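You operate a simulated robot arm through the tools that you are given. There is no shell and no other tool. Be economical: measure what you need, move in short steps, check, and stop when the job is done.

You are at the controls of a simulated robot arm. One attempt, no reset.

Task
Air-test the pipe that the blue bung fits: pump it to 100.
Fine: bung in, wing nut tight and test hose on that pipe's nipple before pumping; vent stays shut.

The check looks at the end state, three seconds after you hand in, the way a careful person would. Anything else that was tipped, shoved, dropped, spilled or broken makes it a failure.

Robot
A 7-joint arm with a fingered hand on a trunk, on a base that drives. Base frame: it is fixed to the floor where the robot stands at the start and does not move with it; the origin is under the middle of the robot, x ahead of it, y to its left, z up; the surface under the hand at the start is at about z = 800. Readings come in mm, rad, newtons and seconds.
With the tool pointing down near the work surface it reaches from about 320 to 700 mm from the robot's upright axis, wherever it stands. Its first joint turns from -1.204 to 3.002 rad. Places, roughly: air test gauge [900, -300, 1000]; nipple 1 [400, 300, 900]; parking peg [600, -300, 800]; pump plunger [400, -300, 1000]; test pipe 1 [500, 300, 900]; test pipe 2 [500, 100, 900]; test pipe 3 [500, -100, 900]; vent lever [400, -400, 900]. Payload 3.2 kg.
The TCP is the grasp point between the finger pads, 26 mm short of the fingertips. In the tool frame z runs along the fingers and y along their closing line. The gripper opens to 88 mm. The gripper's body begins 30 mm behind the TCP. The gripper is a hand of 5 fingers: y runs from the thumb to the fingers, the wrist lies at [-16, -108, -172] in the tool frame, and closing takes about 1.5 s.
Orientation is that of the tool frame in the base frame, as [roll, pitch, yaw] about the fixed x, y, z axes, in that order (R = Rz(yaw) Ry(pitch) Rx(roll)). With the fingers straight down and the wrist toward the robot, the tool's x, y and z point along [0, 1, 0], [1, 0, 0] and [0, 0, -1] of the base frame.

Tools
- The arm moves only by the tool arm_command. Its argument "motion" is a list of rows, each a list of 6 numbers: the shift along the tool's x, y, z in units of 40 mm (1.0 is 40 mm), then the turn, a rotation vector about the tool's x, y, z in units of 8 degrees (1.0 is 8 degrees). In form: [[tx, ty, tz, ax, ay, az], ...]. A call has 1 to 20 rows; each row shifts and turns the commanded pose from where the row before left it, along the tool's axes as they then stand. "grip" is the gripper command, from -1 (shut) to 1 (fully open), values between in proportion, set as the call begins (left out, the last holds). A call with a number of a shift or a turn outside -1 to 1 is refused whole. Each row takes 0.2 s and may step no farther than 50 mm and 0.15 rad from the row before; otherwise, or with a gripper value out of range, the whole call is refused. Where a pose cannot be reached the arm comes as near as it can. A force on the tool above 40 N (or 10 N above the force at the start of the call, whichever is more), or a blocked arm, ends the call early, and 0.2 s more pass. Each finger travels about 72 mm/s and halts on what it meets, pressing with about 25 N; the grip force reading is that of the motor and also rises with nothing between the fingers. The clock runs only during rows and for 0.2 s after the last one: add rows that do not move to give the fingers time. The reply holds the time, the measured pose of the TCP, the force on the tool along the base axes, the opening and the grip force, in the units named above and with some noise, with the torque about the TCP (base axes, N m) and any sound that the robot's microphone picked up.
- Cameras (640 x 400 px; columns grow to the right, rows downward): "scene" is now at [130.7, -9.7, 1451]; the picture's right is [-0.12, -0.99, -0.00], its down [-0.72, 0.09, -0.69] and it looks along [0.69, -0.08, -0.72] (base axes); focal length 291 px, centre (320, 200). "wrist" rides on the gripper at [67, -98, -117] in the tool frame; the picture's right is [-0.71, 0.33, -0.62], its down [-0.65, -0.65, 0.39] and it looks along [-0.28, 0.68, 0.68] (tool axes); focal length 234 px, centre (320, 200). There is no depth. A picture from a camera that has moved, and an enlarged one, comes with that camera's place and axes in the base frame and with its lens.
- grab_frame(camera): a new picture of that camera. No time passes.
- move_column(by): slides the trunk up (or, below 0, down) by that many mm; the arm and the scene camera ride with it, the base frame stays. It gives what a move gives, with no picture.
- base_move(legs): drives the robot by 1 to 6 legs, each [ahead, left, turn to the left] in mm, mm and rad, along the robot's own axes; the way and the turn of a leg run together, so that a leg with both is an arc; at most 1500 mm and 3.142 rad a leg. The arm and the cameras ride along, it lands a little off, and it stops where it bumps. It gives what a move gives.
- finger_targets(index, middle, ring, little, thumb_bend, thumb_turn): sets how far each is bent, from 0 (flat) to 1 (curled in); at 0.3 the hand is open as for a grip, at 0.7 the pads meet at the TCP. One left out holds its place. A second passes; each finger stops where it meets its share of the squeeze, and holds until it gets a number again. A gripper value or a shape takes the hand back. It gives what a move gives, with no picture; readings hold the bend of each and the force on index, middle, ring, little, thumb and palm. thumb_turn goes from beside the hand (0) to across from the fingers (1), as for a grip.
- preshape(shape): the hand has 5 fingers and takes this shape, open, in about a second: jaw (thumb against the fingers, like two jaws); tri (thumb and two fingers); tip (a fingertip pinch); poke (one finger out to press); point (the index stretched); flat (the hand flat); cup (the hand cupped); fist (a fist). The gripper value then closes the fingers along that shape, each until it touches; the sizes above hold for jaw. It gives what a move gives, with no picture.
- pan_tilt(pan, tilt): turns the head with the scene camera to pan (to the left, within 1.501 rad either way) and tilt (down, from -0.506 to 1.204), counted from straight ahead of the robot. It gives what a move gives.
- zoom(camera, box): a new picture of the part [left, top, right, bottom] of that camera's present view, enlarged. No time passes.
- close_job(): hands the job in; it is judged then, once.

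Work in short steps. Places have to be worked out from the pictures, the camera data and where the tool is seen: move nearer, look again, correct. Check each grasp and each placing, and mend what went wrong. You have 120 turns and 98 pictures in all, those below and enlarged ones among them. Open the gripper and draw the arm clear of the work before you hand the job in, unless the task says otherwise; then end with one line.

The tools are called after "Request:" as name(argument=value, ...) on one line, values as JSON. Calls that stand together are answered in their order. arm_command: Moves the arm, as the interface text tells. Its arguments: {"type":"object","properties":{"motion":{"type":"array","items":{"type":"array","items":{"type":"number"}}},"grip":{"type":"number"}},"required":["motion"]} The other tools are called the same way: move_column (by) slides the trunk up or down; preshape (shape) gives the hand a shape; finger_targets (index, middle, ring, little, thumb_bend, thumb_turn) moves the fingers one by one; base_move (legs) drives the base; pan_tilt (pan, tilt) turns the head that bears the scene camera; grab_frame (camera) takes a picture; zoom (camera, box) takes an enlarged picture of a part of a camera's view; close_job () hands the job in.

At the start:

```text
t: 0.0
tcp_pos: [426.5, -151.8, 1218.1]
ee_rot: [3.141, 0.0, 1.571]
wrist_force: [-0.6, -0.6, 0.1]
moment: [-0.01, -0.02, -0.02]
width: 87.8
grip_force: 0.1
shape: jaw
bend: [0.3, 0.3, 0.3, 0.3, 0.3, 0.97]
finger forces: [0.0, 0.0, 0.0, 0.0, 0.0, 0.1]
trunk travel left (down, up): [-775.0, 65.0]
robot x, y, heading: [-2.2, 1.7, 0.002]
head pan, tilt: [-0.119, 0.806]
```

scene: 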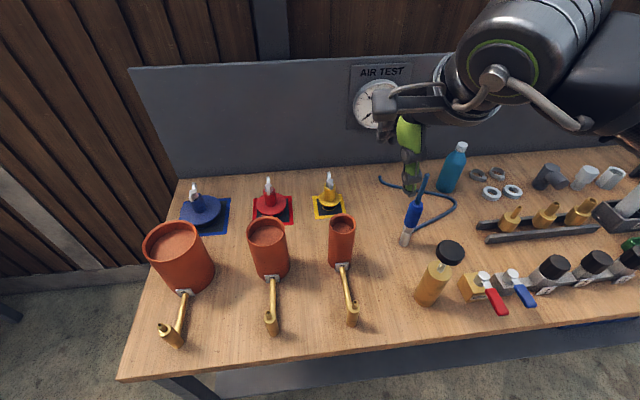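
wrist: 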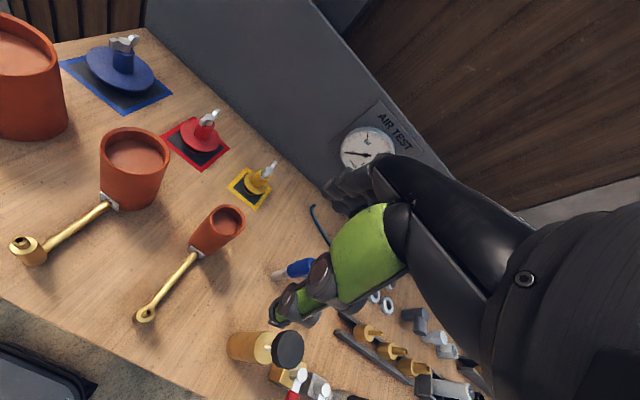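

The blue bung lies at back left; pipes of three sizes in front. I zoom on both the bungs/pipes and the pump area to measure.

Request:
zoom(camera="scene", box=[130, 160, 370, 360])

Request:
zoom(camera="scene", box=[360, 130, 640, 330])

```text
2.00 times, centred on (250, 260) of scene
camera zoom: at [130.7, -9.7, 1451.0], right [-0.12, -0.99, 0.0], down [-0.72, 0.09, -0.69], along [0.69, -0.08, -0.72], focal length 582 px, centre (460, 80)
```

zoom: 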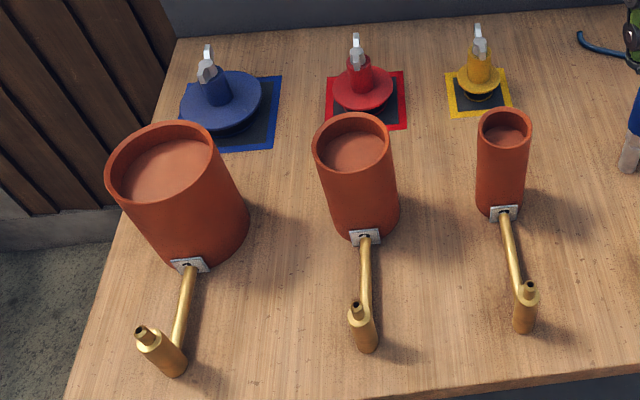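

```text
2.00 times, centred on (500, 230) of scene
camera zoom: at [130.7, -9.7, 1451.0], right [-0.12, -0.99, 0.0], down [-0.72, 0.09, -0.69], along [0.69, -0.08, -0.72], focal length 582 px, centre (-40, 140)
```

zoom: 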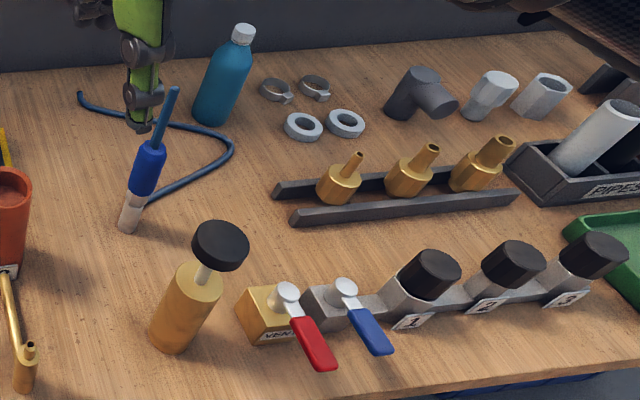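

Sizes: pipe 1 rim ≈109 mm and blue flange ≈121 mm, pipe 2 ≈78 and red ≈86, so blue fits pipe 1. The bung is near (723, 262), out of reach from here, so I drive left and a little ahead.

Request:
base_move(legs=[[0, 250, 0], [40, 0, 0]])

Request:
pan_tilt(pan=0.0, tilt=0.8)

Request:
grab_frame(camera="scene")

Request:
grab_frame(camera="wrist")

```text
t: 2.3
tcp_pos: [466.2, 101.0, 1219.0]
ee_rot: [3.141, 0.001, 1.568]
wrist_force: [-0.6, -0.1, 0.4]
moment: [0.02, 0.01, 0.0]
width: 87.6
grip_force: 0.0
shape: jaw
bend: [0.3, 0.3, 0.3, 0.3, 0.3, 0.97]
finger forces: [0.0, 0.0, 0.0, 0.1, 0.1, 0.1]
trunk travel left (down, up): [-775.0, 65.0]
robot x, y, heading: [42.2, 256.9, -0.004]
head pan, tilt: [-0.119, 0.806]
```

```text
t: 3.0
tcp_pos: [469.2, 100.7, 1216.9]
ee_rot: [-3.141, 0.0, 1.569]
wrist_force: [0.2, 0.3, -0.6]
moment: [0.0, 0.06, -0.04]
width: 87.8
grip_force: 0.1
shape: jaw
bend: [0.3, 0.3, 0.3, 0.3, 0.3, 0.97]
finger forces: [0.1, 0.1, 0.0, 0.0, 0.1, 0.0]
trunk travel left (down, up): [-775.0, 65.0]
robot x, y, heading: [39.9, 252.9, -0.0]
head pan, tilt: [0.0, 0.799]
```

```text
93 pictures are left
camera scene: at [172.6, 251.9, 1451.5], right [0.0, -1.0, 0.0], down [-0.72, 0.0, -0.7], along [0.7, 0.0, -0.72], focal length 291 px, centre (320, 200)
```

scene: 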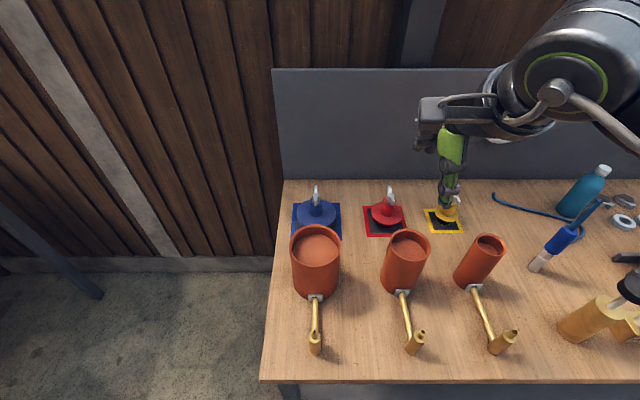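

```text
92 pictures are left
camera wrist: at [370.2, 167.9, 1334.4], right [0.33, -0.71, 0.62], down [-0.65, -0.65, -0.39], along [0.68, -0.28, -0.68], focal length 234 px, centre (320, 200)
```

wrist: 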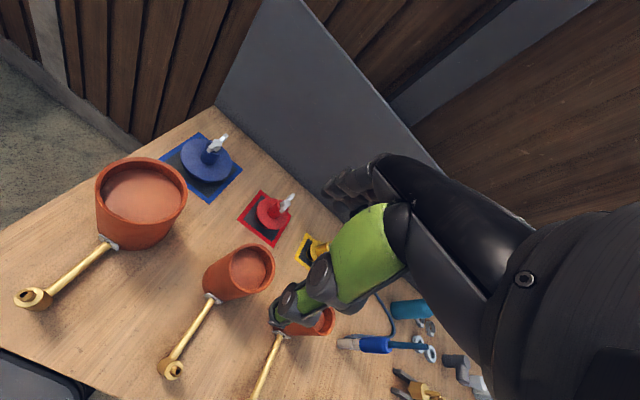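

From straight on, pipe 1, nipple 1 and blue bung are in line at y≈255. I zoom on them for detail.

Request:
zoom(camera="scene", box=[270, 170, 366, 230])

Request:
zoom(camera="scene", box=[240, 220, 448, 370])

Request:
zoom(camera="wrist", box=[140, 110, 268, 210])

```text
6.67 times, centred on (318, 200) of scene
camera zoom: at [172.6, 251.9, 1451.5], right [0.0, -1.0, 0.0], down [-0.72, 0.0, -0.7], along [0.7, 0.0, -0.72], focal length 1940 px, centre (333, 200)
```

zoom: 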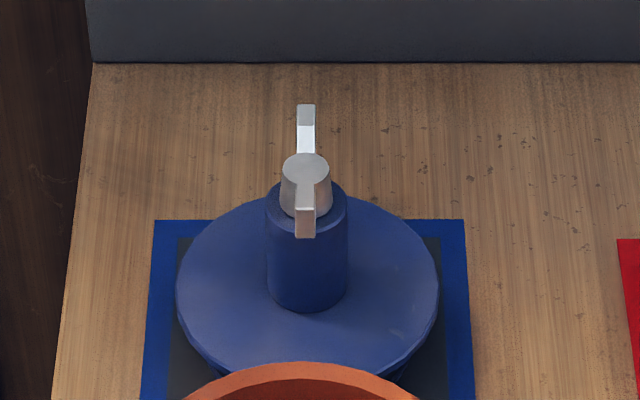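

```text
2.67 times, centred on (344, 295) of scene
camera zoom: at [172.6, 251.9, 1451.5], right [0.0, -1.0, 0.0], down [-0.72, 0.0, -0.7], along [0.7, 0.0, -0.72], focal length 776 px, centre (256, -53)
```

zoom: 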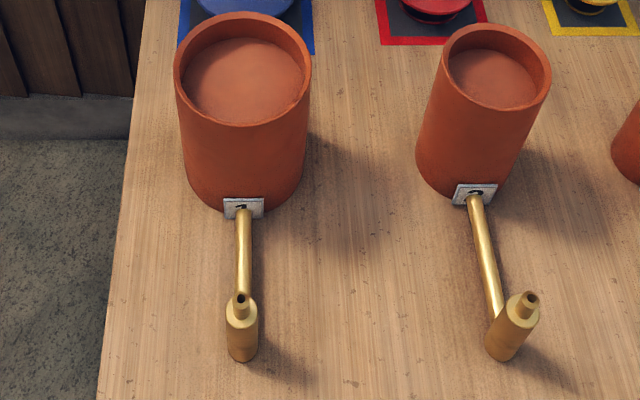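

```text
4.00 times, centred on (204, 160) of wrist
camera zoom: at [370.2, 167.9, 1334.4], right [0.33, -0.71, 0.62], down [-0.65, -0.65, -0.39], along [0.68, -0.28, -0.68], focal length 937 px, centre (784, 360)
```

zoom: 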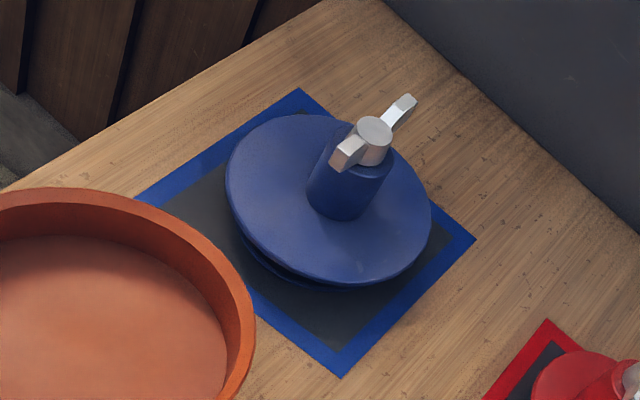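

Triangulated: wing nut top ≈ (716, 263, 910), hub Ø33 from z≈843 to 892, wings along x; pipe 1 rim ≈ (514, 262, 967). I need a sideways hand and more reach, so I check how close to the table the base can go.

Request:
pan_tilt(pan=0.5, tilt=1.2)

Request:
grab_frame(camera="scene")

```text
t: 3.9
tcp_pos: [467.7, 100.9, 1217.9]
ee_rot: [3.141, 0.0, 1.569]
wrist_force: [0.2, -1.2, -0.1]
moment: [0.02, -0.03, -0.01]
width: 87.8
grip_force: 0.1
shape: jaw
bend: [0.3, 0.3, 0.3, 0.3, 0.3, 0.97]
finger forces: [0.0, 0.0, 0.1, 0.1, 0.1, 0.1]
trunk travel left (down, up): [-775.0, 65.0]
robot x, y, heading: [40.3, 249.2, -0.002]
head pan, tilt: [0.499, 1.201]
```

```text
88 pictures are left
camera scene: at [140.3, 278.7, 1423.9], right [0.48, -0.88, 0.0], down [-0.82, -0.44, -0.36], along [0.32, 0.17, -0.93], focal length 291 px, centre (320, 200)
```

scene: 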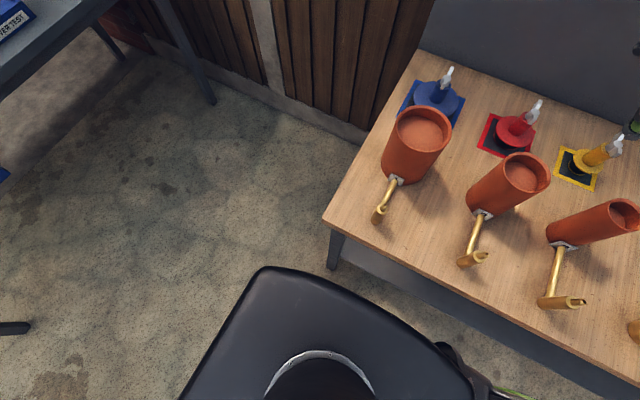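

The base front is at x≈235–258 and the table leg at x≈350, so 50 mm ahead is safe. I drive that and begin turning the hand so it closes along y with the wrist to the left.

Request:
base_move(legs=[[50, 0, 0]])

Request:
pan_tilt(pan=0.0, tilt=0.75)

```text
t: 4.8
tcp_pos: [515.4, 101.2, 1219.1]
ee_rot: [3.138, 0.001, 1.569]
wrist_force: [0.1, -0.9, -0.5]
moment: [-0.02, 0.0, 0.02]
width: 87.8
grip_force: 0.0
shape: jaw
bend: [0.3, 0.3, 0.3, 0.3, 0.3, 0.97]
finger forces: [0.0, 0.1, 0.1, 0.1, 0.1, 0.1]
trunk travel left (down, up): [-775.0, 65.0]
robot x, y, heading: [87.7, 251.8, -0.0]
head pan, tilt: [0.499, 1.201]
```

```text
t: 5.8
tcp_pos: [514.8, 101.7, 1217.7]
ee_rot: [3.141, -0.001, 1.57]
wrist_force: [-0.2, 0.3, 1.0]
moment: [-0.01, 0.03, 0.01]
width: 87.9
grip_force: 0.1
shape: jaw
bend: [0.3, 0.3, 0.3, 0.3, 0.3, 0.97]
finger forces: [0.0, 0.1, 0.1, 0.0, 0.0, 0.0]
trunk travel left (down, up): [-775.0, 65.0]
robot x, y, heading: [91.6, 253.9, -0.003]
head pan, tilt: [0.0, 0.75]
```

Rotate the hand +90° about its axis (closing line along y, wrist to the left), then slide to above the bung at this height.

Request:
arm_command(motion=[[0, 0, 0, 0, 0, 1], [0, 0, 0, 0, 0, 1], [0, 0, 0, 0, 0, 1], [0, 0, 0, 0, 0, 1], [0, 0, 0, 0, 0, 1], [0, 0, 0, 0, 0, 1], [0, 0, 0, 0, 0, 1], [0, 0, 0, 0, 0, 1], [0, 0, 0, 0, 0, 1], [0, 0, 0, 0, 0, 1], [0, 0, 0, 0, 0, 1], [0, 0, 0, 0, 0, 0.25], [0, 0, 0, 0, 0, 0]])

Request:
arm_command(motion=[[0.72, -0.57, 0, 0, 0, 0], [0.72, -0.57, 0, 0, 0, 0], [0.72, -0.57, 0, 0, 0, 0], [0.72, -0.57, 0, 0, 0, 0], [0.72, -0.57, 0, 0, 0, 0], [0.72, -0.57, 0, 0, 0, 0], [0.72, -0.57, 0, 0, 0, 0], [0, 0, 1, 0, 0, 0], [0, 0, 1, 0, 0, 0], [0, 0, 1, 0, 0, 0], [0, 0, 1, 0, 0, 0], [0, 0, 0, 0, 0, 0]])

Request:
grab_frame(camera="scene")

Request:
grab_frame(camera="wrist")

```text
t: 8.6
tcp_pos: [515.9, 101.4, 1217.8]
ee_rot: [-3.141, 0.0, -0.001]
wrist_force: [-0.6, 0.4, 0.6]
moment: [-0.03, 0.0, -0.02]
width: 88.1
grip_force: 0.1
shape: jaw
bend: [0.3, 0.3, 0.3, 0.3, 0.3, 0.97]
finger forces: [0.1, 0.0, 0.0, 0.1, 0.0, 0.1]
trunk travel left (down, up): [-775.0, 65.0]
robot x, y, heading: [88.4, 250.8, 0.001]
head pan, tilt: [0.0, 0.75]
```

```text
t: 11.2
tcp_pos: [621.7, 185.2, 1059.8]
ee_rot: [-3.141, -0.001, 0.0]
wrist_force: [-0.1, -0.4, -0.4]
moment: [-0.02, 0.0, -0.02]
width: 87.7
grip_force: 0.1
shape: jaw
bend: [0.3, 0.3, 0.3, 0.3, 0.3, 0.97]
finger forces: [0.1, 0.1, 0.0, 0.0, 0.0, 0.0]
out of reach, approached as far as the arm can: row 4, 5, 6, 7
trunk travel left (down, up): [-775.0, 65.0]
robot x, y, heading: [88.3, 257.8, 0.002]
head pan, tilt: [0.0, 0.75]
```

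```text
87 pictures are left
camera scene: at [221.8, 252.2, 1455.7], right [0.0, -1.0, 0.0], down [-0.68, 0.0, -0.73], along [0.73, 0.0, -0.68], focal length 291 px, centre (320, 200)
```

scene: 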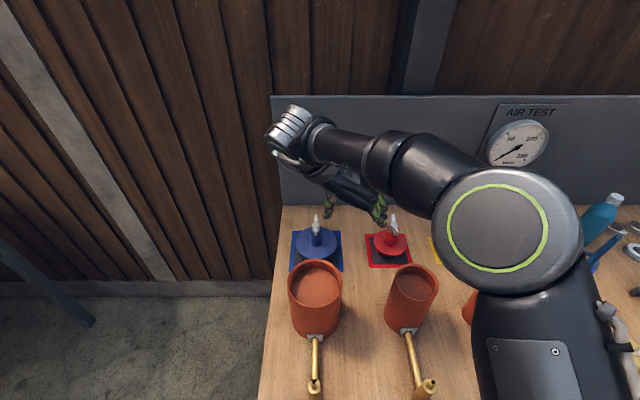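

```text
86 pictures are left
camera wrist: at [687.9, 281.8, 1176.1], right [-0.71, -0.33, 0.62], down [-0.65, 0.65, -0.39], along [-0.28, -0.68, -0.68], focal length 234 px, centre (320, 200)
```

wrist: 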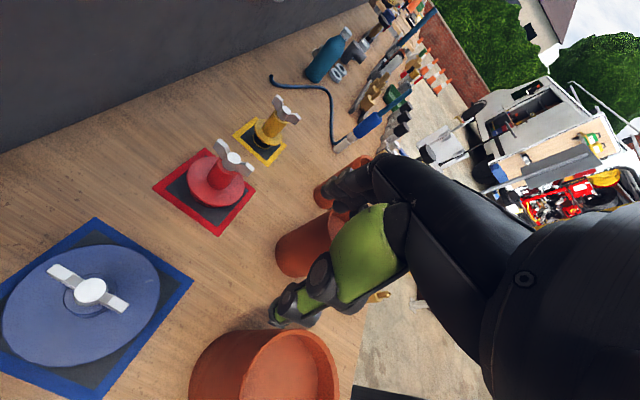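

Out of reach at height; reach should improve lower down. I'll try moving on toward (716, 263) at z≈1060.

Request:
arm_command(motion=[[0.6, -0.5, 0, 0, 0, 0], [0.6, -0.5, 0, 0, 0, 0], [0.6, -0.5, 0, 0, 0, 0], [0.56, -0.45, 0, 0, 0, 0], [0, 0, 0, 0, 0, 0]])

```text
t: 12.4
tcp_pos: [666.0, 233.1, 1055.7]
ee_rot: [-3.14, -0.001, -0.001]
wrist_force: [-0.3, 0.9, 0.1]
moment: [-0.03, 0.0, 0.0]
width: 87.8
grip_force: 0.1
shape: jaw
bend: [0.3, 0.3, 0.3, 0.3, 0.3, 0.97]
finger forces: [0.1, 0.1, 0.0, 0.0, 0.0, 0.0]
out of reach, approached as far as the arm can: row 3, 4
trunk travel left (down, up): [-775.0, 65.0]
robot x, y, heading: [86.8, 251.2, 0.004]
head pan, tilt: [0.0, 0.75]
```

From the two limits, the shoulder is near z≈1141 with about 577 mm wrist reach; I need roughly 50 mm ahead and 100 mm left more. Check floor clearance first.

Request:
pan_tilt(pan=0.5, tilt=1.2)

Request:
grab_frame(camera="scene")

```text
t: 13.3
tcp_pos: [666.9, 231.9, 1055.3]
ee_rot: [-3.14, 0.0, 0.0]
wrist_force: [-1.0, 0.6, -0.4]
moment: [0.03, 0.01, -0.01]
width: 87.8
grip_force: 0.2
shape: jaw
bend: [0.3, 0.3, 0.3, 0.3, 0.3, 0.97]
finger forces: [0.0, 0.0, 0.0, 0.0, 0.1, 0.1]
trunk travel left (down, up): [-775.0, 65.0]
robot x, y, heading: [88.3, 246.0, -0.003]
head pan, tilt: [0.499, 1.201]
```

```text
85 pictures are left
camera scene: at [189.0, 278.8, 1423.9], right [0.48, -0.88, 0.0], down [-0.82, -0.44, -0.36], along [0.32, 0.17, -0.93], focal length 291 px, centre (320, 200)
```

scene: 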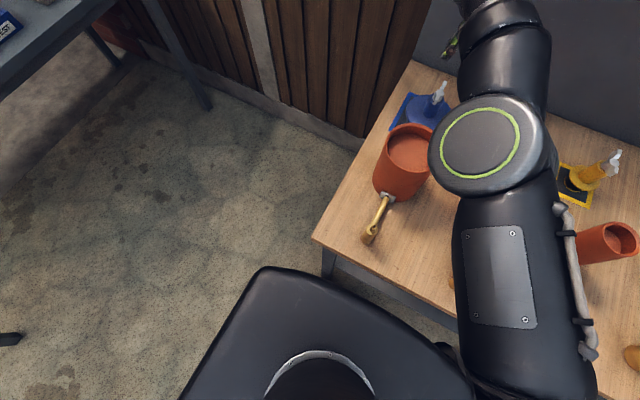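

Gap to the table leg is about 70 mm, so I go left 110 and ahead 30, and will tilt the tool 10° for the rest.

Request:
base_move(legs=[[0, 110, 0], [30, 0, 0]])

Request:
pan_tilt(pan=-0.1, tilt=0.8)

Request:
arm_command(motion=[[-0.5, 0, 0, 0, 1, 0], [0, 0.5, 0, 0, 0.25, 0], [0, 0.5, 0, 0, 0, 0], [0, 0.5, 0, 0, 0, 0], [0, 0.5, 0, 0, 0, 0], [0, 0, 0, 0, 0, 0]])

```text
t: 15.1
tcp_pos: [693.5, 342.3, 1054.5]
ee_rot: [-3.14, 0.0, -0.002]
wrist_force: [-0.6, 1.2, -0.4]
moment: [-0.03, -0.03, 0.0]
width: 87.9
grip_force: 0.1
shape: jaw
bend: [0.3, 0.3, 0.3, 0.3, 0.3, 0.97]
finger forces: [0.0, 0.0, 0.0, 0.0, 0.0, 0.0]
trunk travel left (down, up): [-775.0, 65.0]
robot x, y, heading: [115.7, 359.9, -0.003]
head pan, tilt: [0.499, 1.201]
stopped in leg 2: the robot was blocked; the commanded pose is now the measured one
```

```text
t: 16.1
tcp_pos: [692.5, 341.7, 1055.0]
ee_rot: [-3.14, -0.002, -0.002]
wrist_force: [0.7, 0.2, 0.1]
moment: [0.0, 0.0, -0.01]
width: 88.1
grip_force: 0.1
shape: jaw
bend: [0.3, 0.3, 0.3, 0.3, 0.3, 0.97]
finger forces: [0.0, 0.1, 0.0, 0.0, 0.0, 0.0]
trunk travel left (down, up): [-775.0, 65.0]
robot x, y, heading: [113.6, 364.3, -0.003]
head pan, tilt: [-0.099, 0.799]
```

```text
t: 17.5
tcp_pos: [685.3, 261.2, 1056.5]
ee_rot: [3.131, -0.126, -0.004]
wrist_force: [0.2, -0.2, -0.1]
moment: [0.02, 0.04, -0.02]
width: 87.6
grip_force: 0.1
shape: jaw
bend: [0.3, 0.3, 0.3, 0.3, 0.3, 0.97]
finger forces: [0.1, 0.0, 0.0, 0.0, 0.0, 0.0]
out of reach, approached as far as the arm can: row 1
trunk travel left (down, up): [-775.0, 65.0]
robot x, y, heading: [113.8, 364.0, 0.001]
head pan, tilt: [-0.099, 0.799]
```

The base touched at x≈115 (gently). I check that nothing moved and where the hand is.

Request:
grab_frame(camera="scene")

Request:
grab_frame(camera="wrist")

```text
84 pictures are left
camera scene: at [245.8, 354.6, 1451.6], right [-0.1, -0.99, 0.0], down [-0.71, 0.07, -0.7], along [0.69, -0.07, -0.72], focal length 291 px, centre (320, 200)
```

scene: 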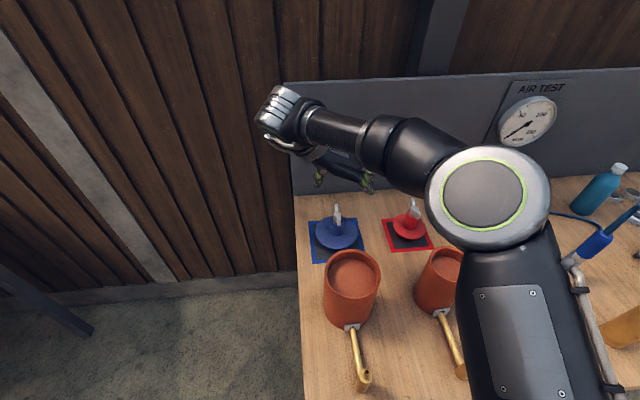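

```text
83 pictures are left
camera wrist: at [737.2, 360.2, 1180.0], right [-0.78, -0.32, 0.53], down [-0.59, 0.65, -0.47], along [-0.19, -0.69, -0.7], focal length 234 px, centre (320, 200)
```

wrist: 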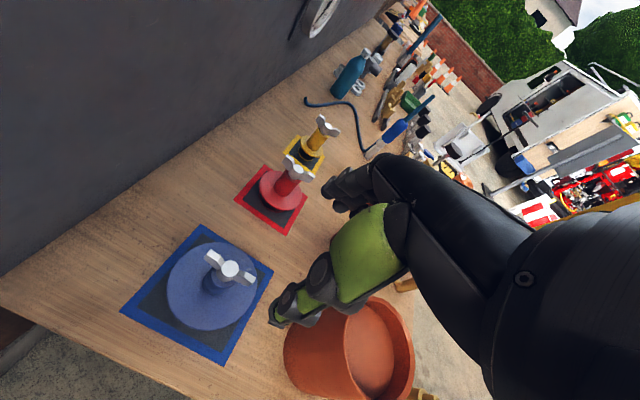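

Nut confirmed at ≈(718, 263, 910), wings along x. Finish the 10° tilt and descend along the tool axis to z≈938.

Request:
arm_command(motion=[[0, 0, 0, 0, 0.35, 0], [0.1, 0, 0.75, 0, 0, 0], [0.1, 0, 0.75, 0, 0, 0], [0.1, 0, 0.75, 0, 0, 0], [0.1, 0, 0.75, 0, 0, 0], [0, 0, 0, 0, 0, 0]])

Request:
grab_frame(camera="wrist")

Request:
zoom(camera="scene", box=[240, 130, 432, 250])

```text
t: 18.9
tcp_pos: [721.8, 259.7, 940.4]
ee_rot: [3.133, -0.177, 0.0]
wrist_force: [0.5, -1.1, -0.1]
moment: [0.0, 0.05, 0.0]
width: 87.7
grip_force: 0.1
shape: jaw
bend: [0.3, 0.3, 0.3, 0.3, 0.3, 0.97]
finger forces: [0.1, 0.0, 0.0, 0.0, 0.0, 0.0]
trunk travel left (down, up): [-775.0, 65.0]
robot x, y, heading: [115.8, 362.4, -0.004]
head pan, tilt: [-0.099, 0.799]
```

```text
82 pictures are left
camera wrist: at [767.7, 358.7, 1067.0], right [-0.81, -0.32, 0.49], down [-0.57, 0.65, -0.5], along [-0.16, -0.69, -0.71], focal length 234 px, centre (320, 200)
```

wrist: 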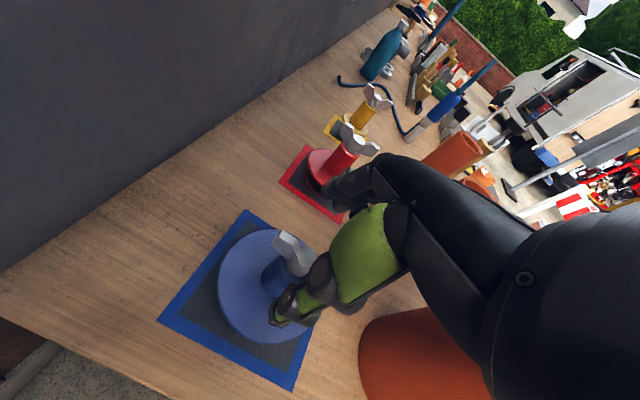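

```text
3.33 times, centred on (336, 190) of scene
camera zoom: at [245.0, 353.8, 1451.7], right [-0.1, -0.99, 0.0], down [-0.71, 0.07, -0.7], along [0.69, -0.07, -0.72], focal length 970 px, centre (267, 233)
```

zoom: 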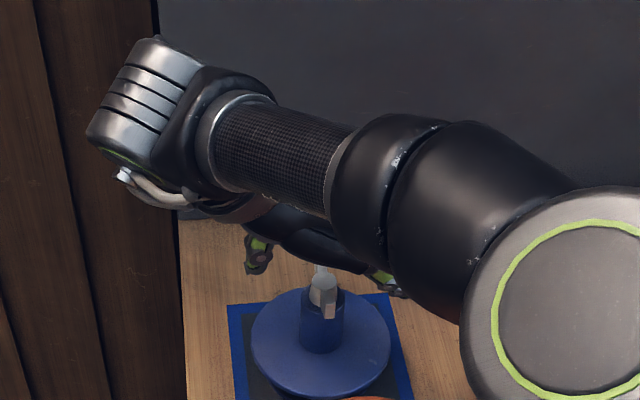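

Nut is centred between thumb and fingers. Descend to TCP z≈885 around the hub.

Request:
arm_command(motion=[[-0.11, -0.07, 0.45, 0, 0, 0], [-0.11, 0, 0.45, 0, 0, 0], [-0.12, 0, 0.44, 0, 0, 0], [0, 0, 0, 0, 0, 0]])

Request:
zoom(camera="scene", box=[260, 160, 420, 260])

Request:
zoom(camera="wrist", box=[200, 200, 440, 350])

```text
t: 19.9
tcp_pos: [718.4, 261.8, 886.1]
ee_rot: [3.133, -0.176, -0.003]
wrist_force: [-0.2, 0.2, 0.4]
moment: [0.01, 0.0, 0.02]
width: 87.7
grip_force: 0.2
shape: jaw
bend: [0.3, 0.3, 0.3, 0.3, 0.3, 0.97]
finger forces: [0.1, 0.1, 0.1, 0.0, 0.1, 0.0]
trunk travel left (down, up): [-775.0, 65.0]
robot x, y, heading: [113.7, 365.5, 0.002]
head pan, tilt: [-0.099, 0.799]
```

```text
4.00 times, centred on (340, 210) of scene
camera zoom: at [245.6, 353.9, 1451.6], right [-0.1, -0.99, 0.0], down [-0.71, 0.07, -0.7], along [0.69, -0.07, -0.72], focal length 1164 px, centre (240, 160)
```

zoom: 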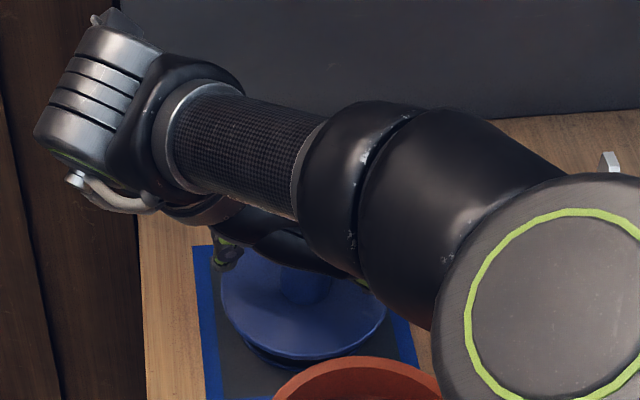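

```text
2.67 times, centred on (320, 275) of wrist
camera zoom: at [764.0, 361.2, 1011.7], right [-0.81, -0.32, 0.49], down [-0.57, 0.65, -0.5], along [-0.16, -0.69, -0.71], focal length 624 px, centre (320, 0)
```

zoom: 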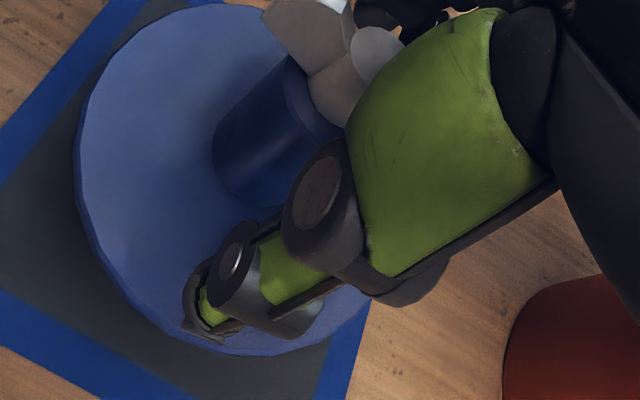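

The hand straddles the hub cleanly with no contact. Close.

Request:
arm_command(motion=[[0, 0, 0, 0, 0, 0], [0, 0, 0, 0, 0, 0], [0, 0, 0, 0, 0, 0], [0, 0, 0, 0, 0, 0], [0, 0, 0, 0, 0, 0], [0, 0, 0, 0, 0, 0], [0, 0, 0, 0, 0, 0], [0, 0, 0, 0, 0, 0]], grip=-1)

Request:
zoom(camera="wrist", box=[200, 200, 440, 350])

```text
t: 21.7
tcp_pos: [719.1, 262.3, 885.1]
ee_rot: [3.133, -0.174, -0.001]
wrist_force: [0.7, 1.5, 0.0]
moment: [0.1, 0.0, -0.01]
width: 27.2
grip_force: 25.3
shape: jaw
bend: [0.57, 0.51, 0.72, 0.62, 0.44, 1.0]
finger forces: [13.1, 7.2, 0.0, 0.0, 20.9, 0.0]
trunk travel left (down, up): [-775.0, 65.0]
robot x, y, heading: [114.5, 359.9, -0.001]
head pan, tilt: [-0.099, 0.799]
```

```text
2.67 times, centred on (320, 275) of wrist
camera zoom: at [764.5, 361.4, 1011.4], right [-0.81, -0.32, 0.49], down [-0.57, 0.65, -0.5], along [-0.16, -0.69, -0.71], focal length 624 px, centre (320, 0)
```

zoom: 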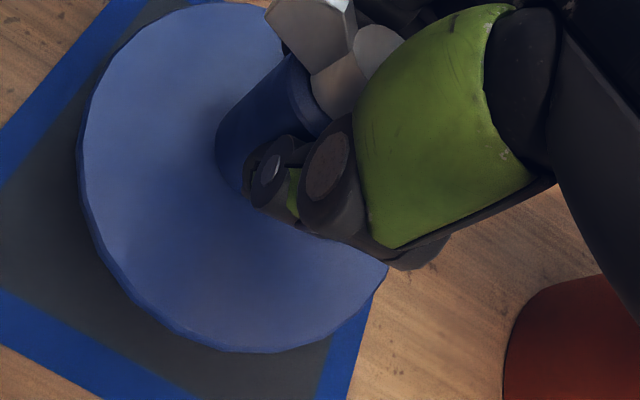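

Hub is held by thumb, index and middle (21 N). Lift 40 mm straight up and check.

Request:
arm_command(motion=[[0.087, 0, -0.49, 0, 0, 0], [0.087, 0, -0.49, 0, 0, 0], [0, 0, 0, 0, 0, 0]])

Request:
grab_frame(camera="scene")

Request:
grab_frame(camera="wrist")

```text
t: 22.5
tcp_pos: [717.5, 263.2, 926.0]
ee_rot: [3.133, -0.175, -0.003]
wrist_force: [0.1, 0.1, -4.0]
moment: [0.0, -0.01, -0.01]
width: 27.3
grip_force: 24.6
shape: jaw
bend: [0.57, 0.51, 0.72, 0.62, 0.44, 1.0]
finger forces: [12.6, 8.1, 0.0, 0.0, 20.4, 0.0]
trunk travel left (down, up): [-775.0, 65.0]
robot x, y, heading: [115.6, 362.5, -0.001]
head pan, tilt: [-0.099, 0.799]
```

```text
77 pictures are left
camera scene: at [247.2, 353.7, 1451.5], right [-0.1, -0.99, 0.0], down [-0.71, 0.07, -0.7], along [0.69, -0.07, -0.72], focal length 291 px, centre (320, 200)
```

scene: 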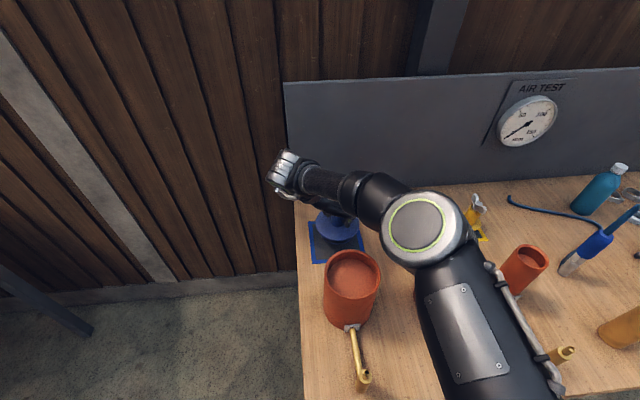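

```text
76 pictures are left
camera wrist: at [763.9, 361.6, 1051.1], right [-0.81, -0.32, 0.5], down [-0.57, 0.65, -0.5], along [-0.16, -0.69, -0.71], focal length 234 px, centre (320, 200)
```

wrist: 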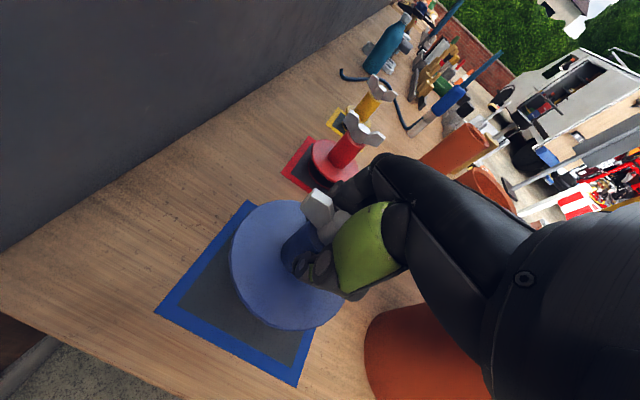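

Bung lifted upright (4 N). Raise another 150 mm, then carry toward the robot over pipe 1 at x≈516.

Request:
arm_command(motion=[[0.13, 0, -0.739, 0, 0, 0], [0.13, 0, -0.739, 0, 0, 0], [0.13, 0, -0.739, 0, 0, 0], [0.13, 0, -0.739, 0, 0, 0], [0.13, 0, -0.739, 0, 0, 0], [0, 0, 0, 0, 0, 0]])

Request:
arm_command(motion=[[-0.7, 0, -0.123, 0, 0, 0], [-0.7, 0, -0.123, 0, 0, 0], [-0.7, 0, -0.123, 0, 0, 0], [-0.7, 0, -0.123, 0, 0, 0], [-0.7, 0, -0.123, 0, 0, 0], [-0.7, 0, -0.123, 0, 0, 0], [-0.75, 0, -0.132, 0, 0, 0], [0, 0, 0, 0, 0, 0]])

Request:
grab_frame(camera="scene")

Request:
grab_frame(camera="wrist")

```text
t: 23.9
tcp_pos: [717.8, 262.8, 1074.7]
ee_rot: [3.132, -0.174, -0.002]
wrist_force: [0.9, 0.2, -4.9]
moment: [0.02, 0.02, -0.02]
width: 26.9
grip_force: 25.0
shape: jaw
bend: [0.57, 0.51, 0.72, 0.62, 0.44, 1.0]
finger forces: [12.5, 8.1, 0.0, 0.0, 20.4, 0.1]
trunk travel left (down, up): [-775.0, 65.0]
robot x, y, heading: [110.6, 363.8, 0.001]
head pan, tilt: [-0.099, 0.799]
```

```text
t: 25.7
tcp_pos: [517.2, 264.0, 1074.6]
ee_rot: [3.132, -0.176, -0.002]
wrist_force: [0.5, 0.5, -3.7]
moment: [0.0, 0.01, -0.03]
width: 26.6
grip_force: 24.6
shape: jaw
bend: [0.57, 0.51, 0.72, 0.62, 0.44, 1.0]
finger forces: [12.5, 8.1, 0.0, 0.0, 20.3, 0.0]
trunk travel left (down, up): [-775.0, 65.0]
robot x, y, heading: [111.5, 358.9, -0.002]
head pan, tilt: [-0.099, 0.799]
```

```text
75 pictures are left
camera scene: at [247.4, 353.9, 1451.4], right [-0.1, -0.99, 0.0], down [-0.71, 0.07, -0.7], along [0.69, -0.07, -0.72], focal length 291 px, centre (320, 200)
```

scene: 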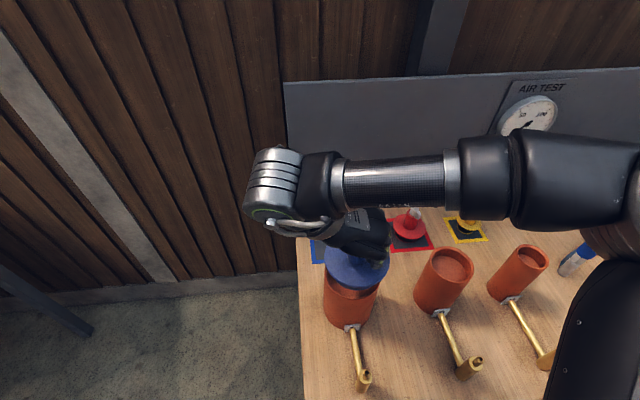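

```text
74 pictures are left
camera wrist: at [562.5, 363.1, 1200.4], right [-0.81, -0.32, 0.49], down [-0.57, 0.65, -0.5], along [-0.16, -0.69, -0.71], focal length 234 px, centre (320, 200)
```

wrist: 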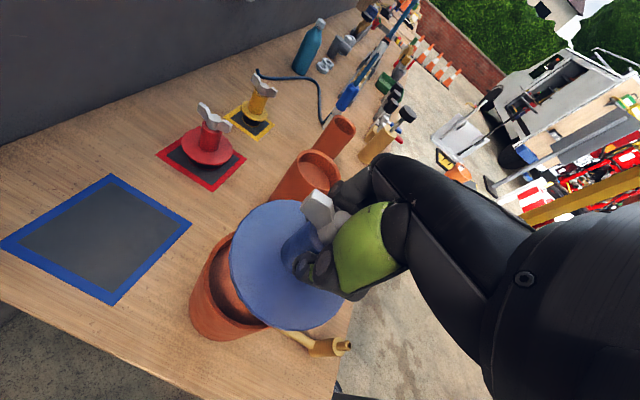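

Bung hangs above pipe 1. Zoom from both cameras to refine the alignment.

Request:
zoom(camera="scene", box=[288, 230, 416, 330])

Request:
zoom(camera="wrist", box=[160, 190, 368, 350])

```text
4.00 times, centred on (352, 280) of scene
camera zoom: at [247.4, 353.9, 1451.4], right [-0.1, -0.99, 0.0], down [-0.71, 0.07, -0.7], along [0.69, -0.07, -0.72], focal length 1164 px, centre (192, -120)
```

zoom: 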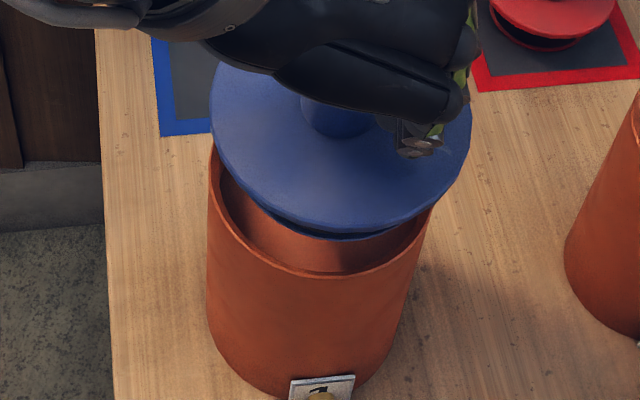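

```text
2.50 times, centred on (264, 270) of wrist
camera zoom: at [562.5, 363.1, 1200.4], right [-0.81, -0.32, 0.49], down [-0.57, 0.65, -0.5], along [-0.16, -0.69, -0.71], focal length 585 px, centre (460, 25)
```

zoom: 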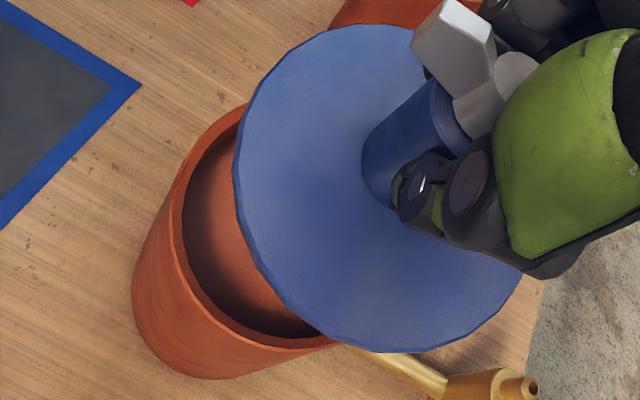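

Allowing for perspective, the pipe centre is about +4 mm in x and +2 mm in y from the bung. Shift and lower 25 mm, then look again.

Request:
arm_command(motion=[[0.1, -0.05, 0.02, 0, 0, 0], [-0.05, 0, 0.31, 0, 0, 0], [-0.05, 0, 0.31, 0, 0, 0], [0, 0, 0, 0, 0, 0]])

Request:
zoom(camera="scene", box=[308, 230, 404, 290])

Request:
zoom(camera="wrist", box=[160, 190, 368, 350])

```text
t: 26.7
tcp_pos: [521.8, 267.3, 1050.1]
ee_rot: [3.132, -0.176, -0.002]
wrist_force: [0.9, -0.1, -3.8]
moment: [0.0, 0.0, 0.0]
width: 26.8
grip_force: 25.0
shape: jaw
bend: [0.57, 0.51, 0.72, 0.62, 0.44, 1.0]
finger forces: [12.4, 8.2, 0.1, 0.1, 20.3, 0.0]
trunk travel left (down, up): [-775.0, 65.0]
robot x, y, heading: [114.1, 363.0, -0.003]
head pan, tilt: [-0.099, 0.799]
```

```text
6.67 times, centred on (356, 260) of scene
camera zoom: at [246.4, 353.8, 1451.6], right [-0.1, -0.99, 0.0], down [-0.71, 0.07, -0.7], along [0.69, -0.07, -0.72], focal length 1940 px, centre (80, -200)
```

zoom: 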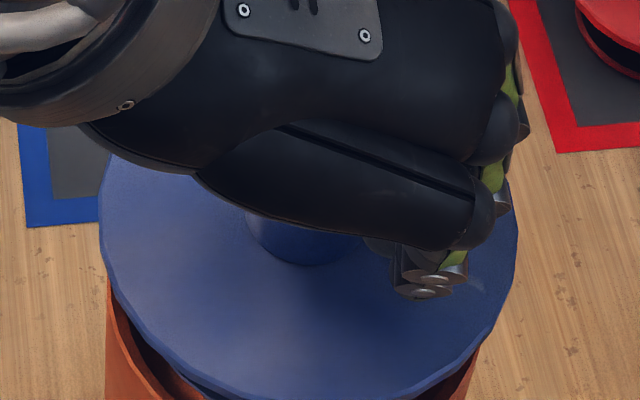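

```text
2.50 times, centred on (264, 270) of wrist
camera zoom: at [567.1, 365.1, 1175.5], right [-0.81, -0.32, 0.49], down [-0.57, 0.65, -0.5], along [-0.16, -0.69, -0.71], focal length 585 px, centre (460, 25)
```

zoom: 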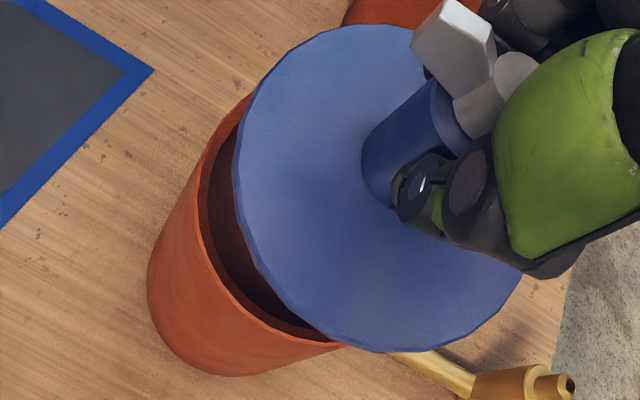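

The wrist view suggests the bung still needs ~+4 mm in x. Take a wider scene zoom to cross-check.

Request:
zoom(camera="scene", box=[304, 245, 400, 305])

```text
6.67 times, centred on (352, 275) of scene
camera zoom: at [246.4, 353.8, 1451.6], right [-0.1, -0.99, 0.0], down [-0.71, 0.07, -0.7], along [0.69, -0.07, -0.72], focal length 1940 px, centre (107, -300)
```

zoom: 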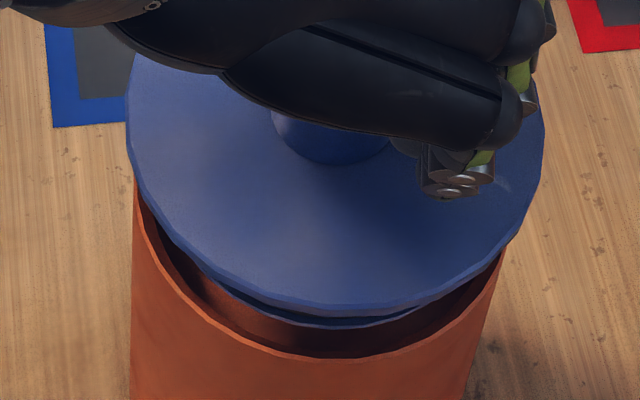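

Scene geometry gives flange centre (521, 268) and pipe centre (521–523, 268): aligned within 2 mm. Nudge +1.5 mm in x and lower in small steps, watching force.

Request:
arm_command(motion=[[0.037, 0, 0.006, 0, 0, 0], [-0.022, 0, 0.123, 0, 0, 0], [-0.022, 0, 0.123, 0, 0, 0], [-0.022, 0, 0.123, 0, 0, 0], [0, 0, 0, 0, 0, 0]])

Request:
zoom(camera="scene", box=[304, 245, 400, 305])

```text
t: 27.9
tcp_pos: [523.0, 265.8, 1034.8]
ee_rot: [3.133, -0.176, -0.002]
wrist_force: [0.3, -0.8, -4.0]
moment: [0.04, 0.04, 0.0]
width: 26.6
grip_force: 24.9
shape: jaw
bend: [0.57, 0.51, 0.72, 0.62, 0.44, 1.0]
finger forces: [12.5, 8.2, 0.0, 0.1, 20.3, 0.1]
trunk travel left (down, up): [-775.0, 65.0]
robot x, y, heading: [112.4, 363.5, -0.005]
head pan, tilt: [-0.099, 0.799]
```

```text
6.67 times, centred on (352, 275) of scene
camera zoom: at [246.4, 353.7, 1451.6], right [-0.1, -0.99, 0.0], down [-0.71, 0.07, -0.7], along [0.69, -0.07, -0.72], focal length 1940 px, centre (107, -300)
```

zoom: 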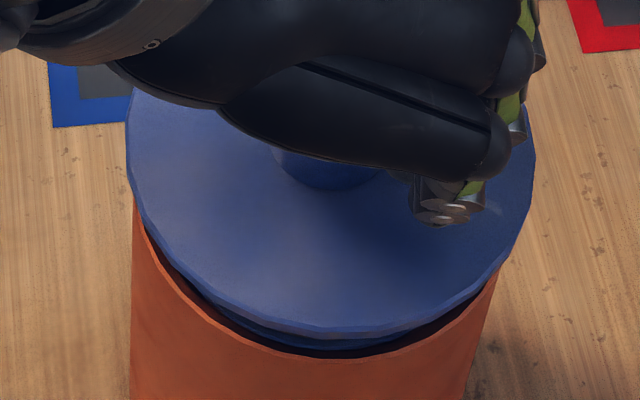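

No contact yet. Continue down in 4 mm steps until seated.

Request:
arm_command(motion=[[-0.017, 0, 0.098, 0, 0, 0], [-0.017, 0, 0.098, 0, 0, 0], [-0.017, 0, 0.098, 0, 0, 0], [0, 0, 0, 0, 0, 0]])

Request:
zoom(camera="scene", box=[304, 245, 400, 305])

```text
t: 28.9
tcp_pos: [526.2, 266.0, 1025.5]
ee_rot: [3.13, -0.183, -0.003]
wrist_force: [19.7, -4.9, 25.7]
moment: [-0.18, -0.13, 0.19]
width: 28.9
grip_force: 25.9
shape: jaw
bend: [0.56, 0.5, 0.72, 0.62, 0.44, 0.99]
finger forces: [20.9, 9.8, 0.0, 0.0, 23.1, 0.0]
trunk travel left (down, up): [-775.0, 65.0]
robot x, y, heading: [111.0, 363.3, -0.001]
head pan, tilt: [-0.099, 0.799]
```

```text
6.67 times, centred on (352, 275) of scene
camera zoom: at [248.2, 353.1, 1451.7], right [-0.1, -0.99, 0.0], down [-0.71, 0.07, -0.7], along [0.69, -0.07, -0.72], focal length 1940 px, centre (107, -300)
```

zoom: 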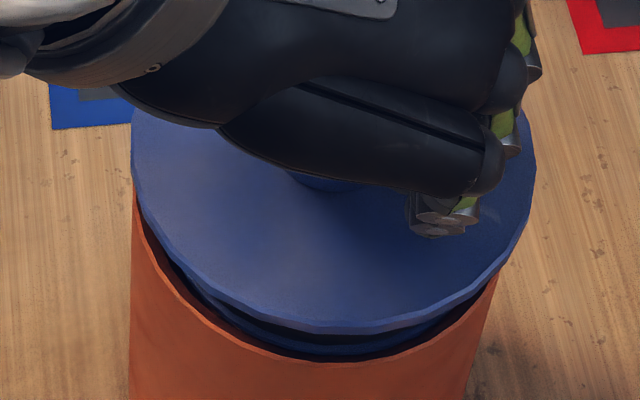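

Contact pushes the tool toward +x, so the bung sits too near the robot side. Raise 10 mm, shift +4 mm x and check.

Request:
arm_command(motion=[[0.022, 0, -0.123, 0, 0, 0], [0.022, 0, -0.123, 0, 0, 0], [0.1, 0, 0.017, 0, 0, 0], [0, 0, 0, 0, 0, 0]])

Request:
zoom(camera="scene", box=[304, 245, 400, 305])

Request:
zoom(camera="wrist", box=[160, 190, 368, 350])

```text
t: 29.9
tcp_pos: [526.7, 266.3, 1032.0]
ee_rot: [3.132, -0.17, -0.002]
wrist_force: [0.1, -0.2, -4.0]
moment: [0.01, -0.01, 0.0]
width: 27.4
grip_force: 25.2
shape: jaw
bend: [0.57, 0.5, 0.72, 0.62, 0.44, 1.0]
finger forces: [14.0, 8.1, 0.0, 0.0, 21.4, 0.0]
trunk travel left (down, up): [-775.0, 65.0]
robot x, y, heading: [116.7, 360.2, -0.006]
head pan, tilt: [-0.099, 0.799]
```

```text
6.67 times, centred on (352, 275) of scene
camera zoom: at [246.1, 353.7, 1451.4], right [-0.1, -0.99, 0.0], down [-0.71, 0.07, -0.7], along [0.69, -0.07, -0.72], focal length 1940 px, centre (107, -300)
```

zoom: 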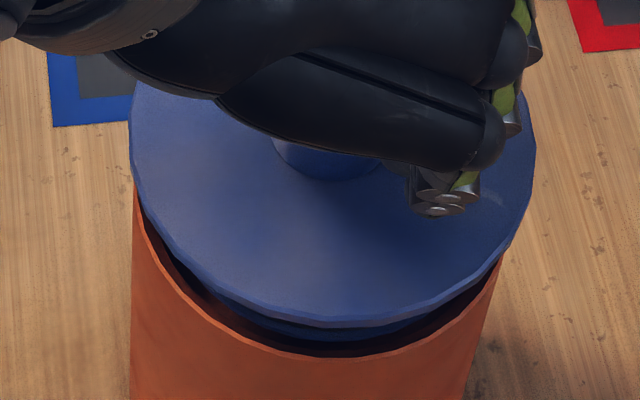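

```text
2.50 times, centred on (264, 270) of wrist
camera zoom: at [572.3, 364.8, 1157.5], right [-0.8, -0.33, 0.5], down [-0.57, 0.65, -0.5], along [-0.16, -0.69, -0.71], focal length 585 px, centre (460, 25)
```

zoom: 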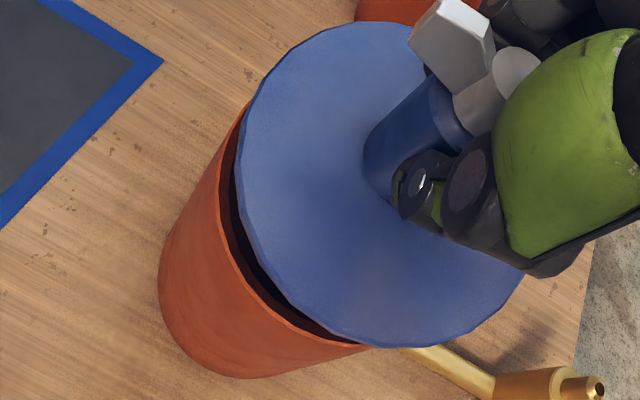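

Both cameras now put the bung within ~2 mm of the pipe axis (pipe slightly +x, +y). Shift +1/+1 mm and lower gently again.

Request:
arm_command(motion=[[0.025, -0.025, 0, 0, 0, 0], [-0.013, 0, 0.074, 0, 0, 0], [-0.013, 0, 0.074, 0, 0, 0], [-0.013, 0, 0.074, 0, 0, 0], [0, 0, 0, 0, 0, 0]])

```text
t: 31.1
tcp_pos: [529.1, 267.5, 1023.7]
ee_rot: [3.132, -0.175, -0.002]
wrist_force: [0.6, 0.1, -4.1]
moment: [0.01, 0.03, 0.0]
width: 27.5
grip_force: 25.1
shape: jaw
bend: [0.57, 0.5, 0.72, 0.62, 0.44, 1.0]
finger forces: [14.1, 8.1, 0.1, 0.1, 21.4, 0.0]
trunk travel left (down, up): [-775.0, 65.0]
robot x, y, heading: [116.0, 361.4, -0.004]
head pan, tilt: [-0.099, 0.799]
```

Now below the earlier contact height with no force: the plug is entering. Continue down.

Request:
arm_command(motion=[[-0.013, 0, 0.074, 0, 0, 0], [-0.013, 0, 0.074, 0, 0, 0], [-0.013, 0, 0.074, 0, 0, 0], [-0.013, 0, 0.074, 0, 0, 0], [0, 0, 0, 0, 0, 0]])

Request:
zoom(camera="scene", box=[304, 245, 400, 305])

```text
t: 32.3
tcp_pos: [527.6, 267.5, 1011.0]
ee_rot: [3.134, -0.174, -0.001]
wrist_force: [-0.1, 0.5, -3.9]
moment: [0.0, 0.0, -0.02]
width: 27.5
grip_force: 24.9
shape: jaw
bend: [0.57, 0.5, 0.72, 0.62, 0.44, 1.0]
finger forces: [14.1, 8.2, 0.0, 0.0, 21.3, 0.0]
trunk travel left (down, up): [-775.0, 65.0]
robot x, y, heading: [115.2, 364.6, -0.005]
head pan, tilt: [-0.099, 0.799]
```

```text
6.67 times, centred on (352, 275) of scene
camera zoom: at [246.4, 353.7, 1451.6], right [-0.1, -0.99, 0.0], down [-0.71, 0.07, -0.7], along [0.69, -0.07, -0.72], focal length 1940 px, centre (107, -300)
```

zoom: 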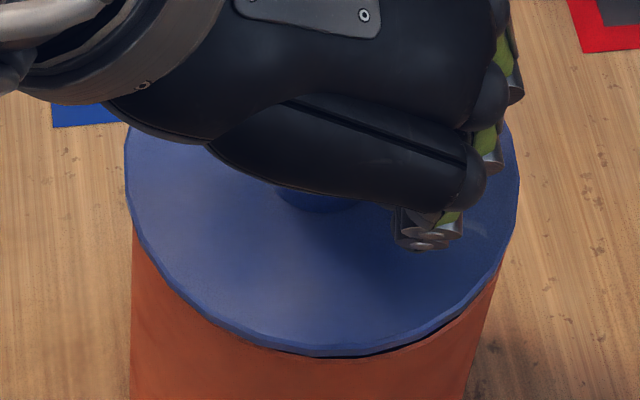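

Almost seated, no force. Keep lowering in 2–3 mm steps until the flange rests on the rim.

Request:
arm_command(motion=[[-0.01, 0, 0.06, 0, 0, 0], [-0.01, 0, 0.06, 0, 0, 0], [-0.01, 0, 0.06, 0, 0, 0], [0, 0, 0, 0, 0, 0]])

Request:
zoom(camera="scene", box=[304, 245, 400, 305])

```text
t: 33.3
tcp_pos: [528.6, 267.6, 1006.3]
ee_rot: [3.132, -0.178, -0.003]
wrist_force: [1.6, -1.8, 8.6]
moment: [-0.02, -0.02, 0.02]
width: 28.0
grip_force: 24.5
shape: jaw
bend: [0.56, 0.5, 0.72, 0.62, 0.44, 1.0]
finger forces: [15.6, 8.8, 0.0, 0.1, 22.2, 0.0]
trunk travel left (down, up): [-775.0, 65.0]
robot x, y, heading: [115.7, 362.4, -0.007]
head pan, tilt: [-0.099, 0.799]
```

```text
6.67 times, centred on (352, 275) of scene
camera zoom: at [245.0, 353.9, 1451.9], right [-0.1, -0.99, 0.0], down [-0.71, 0.07, -0.7], along [0.69, -0.07, -0.72], focal length 1940 px, centre (107, -300)
```

zoom: 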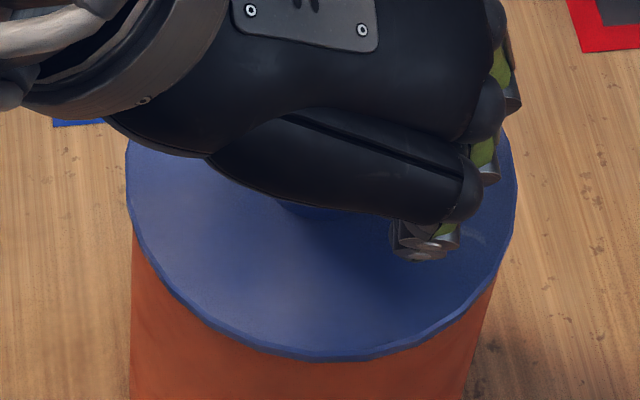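

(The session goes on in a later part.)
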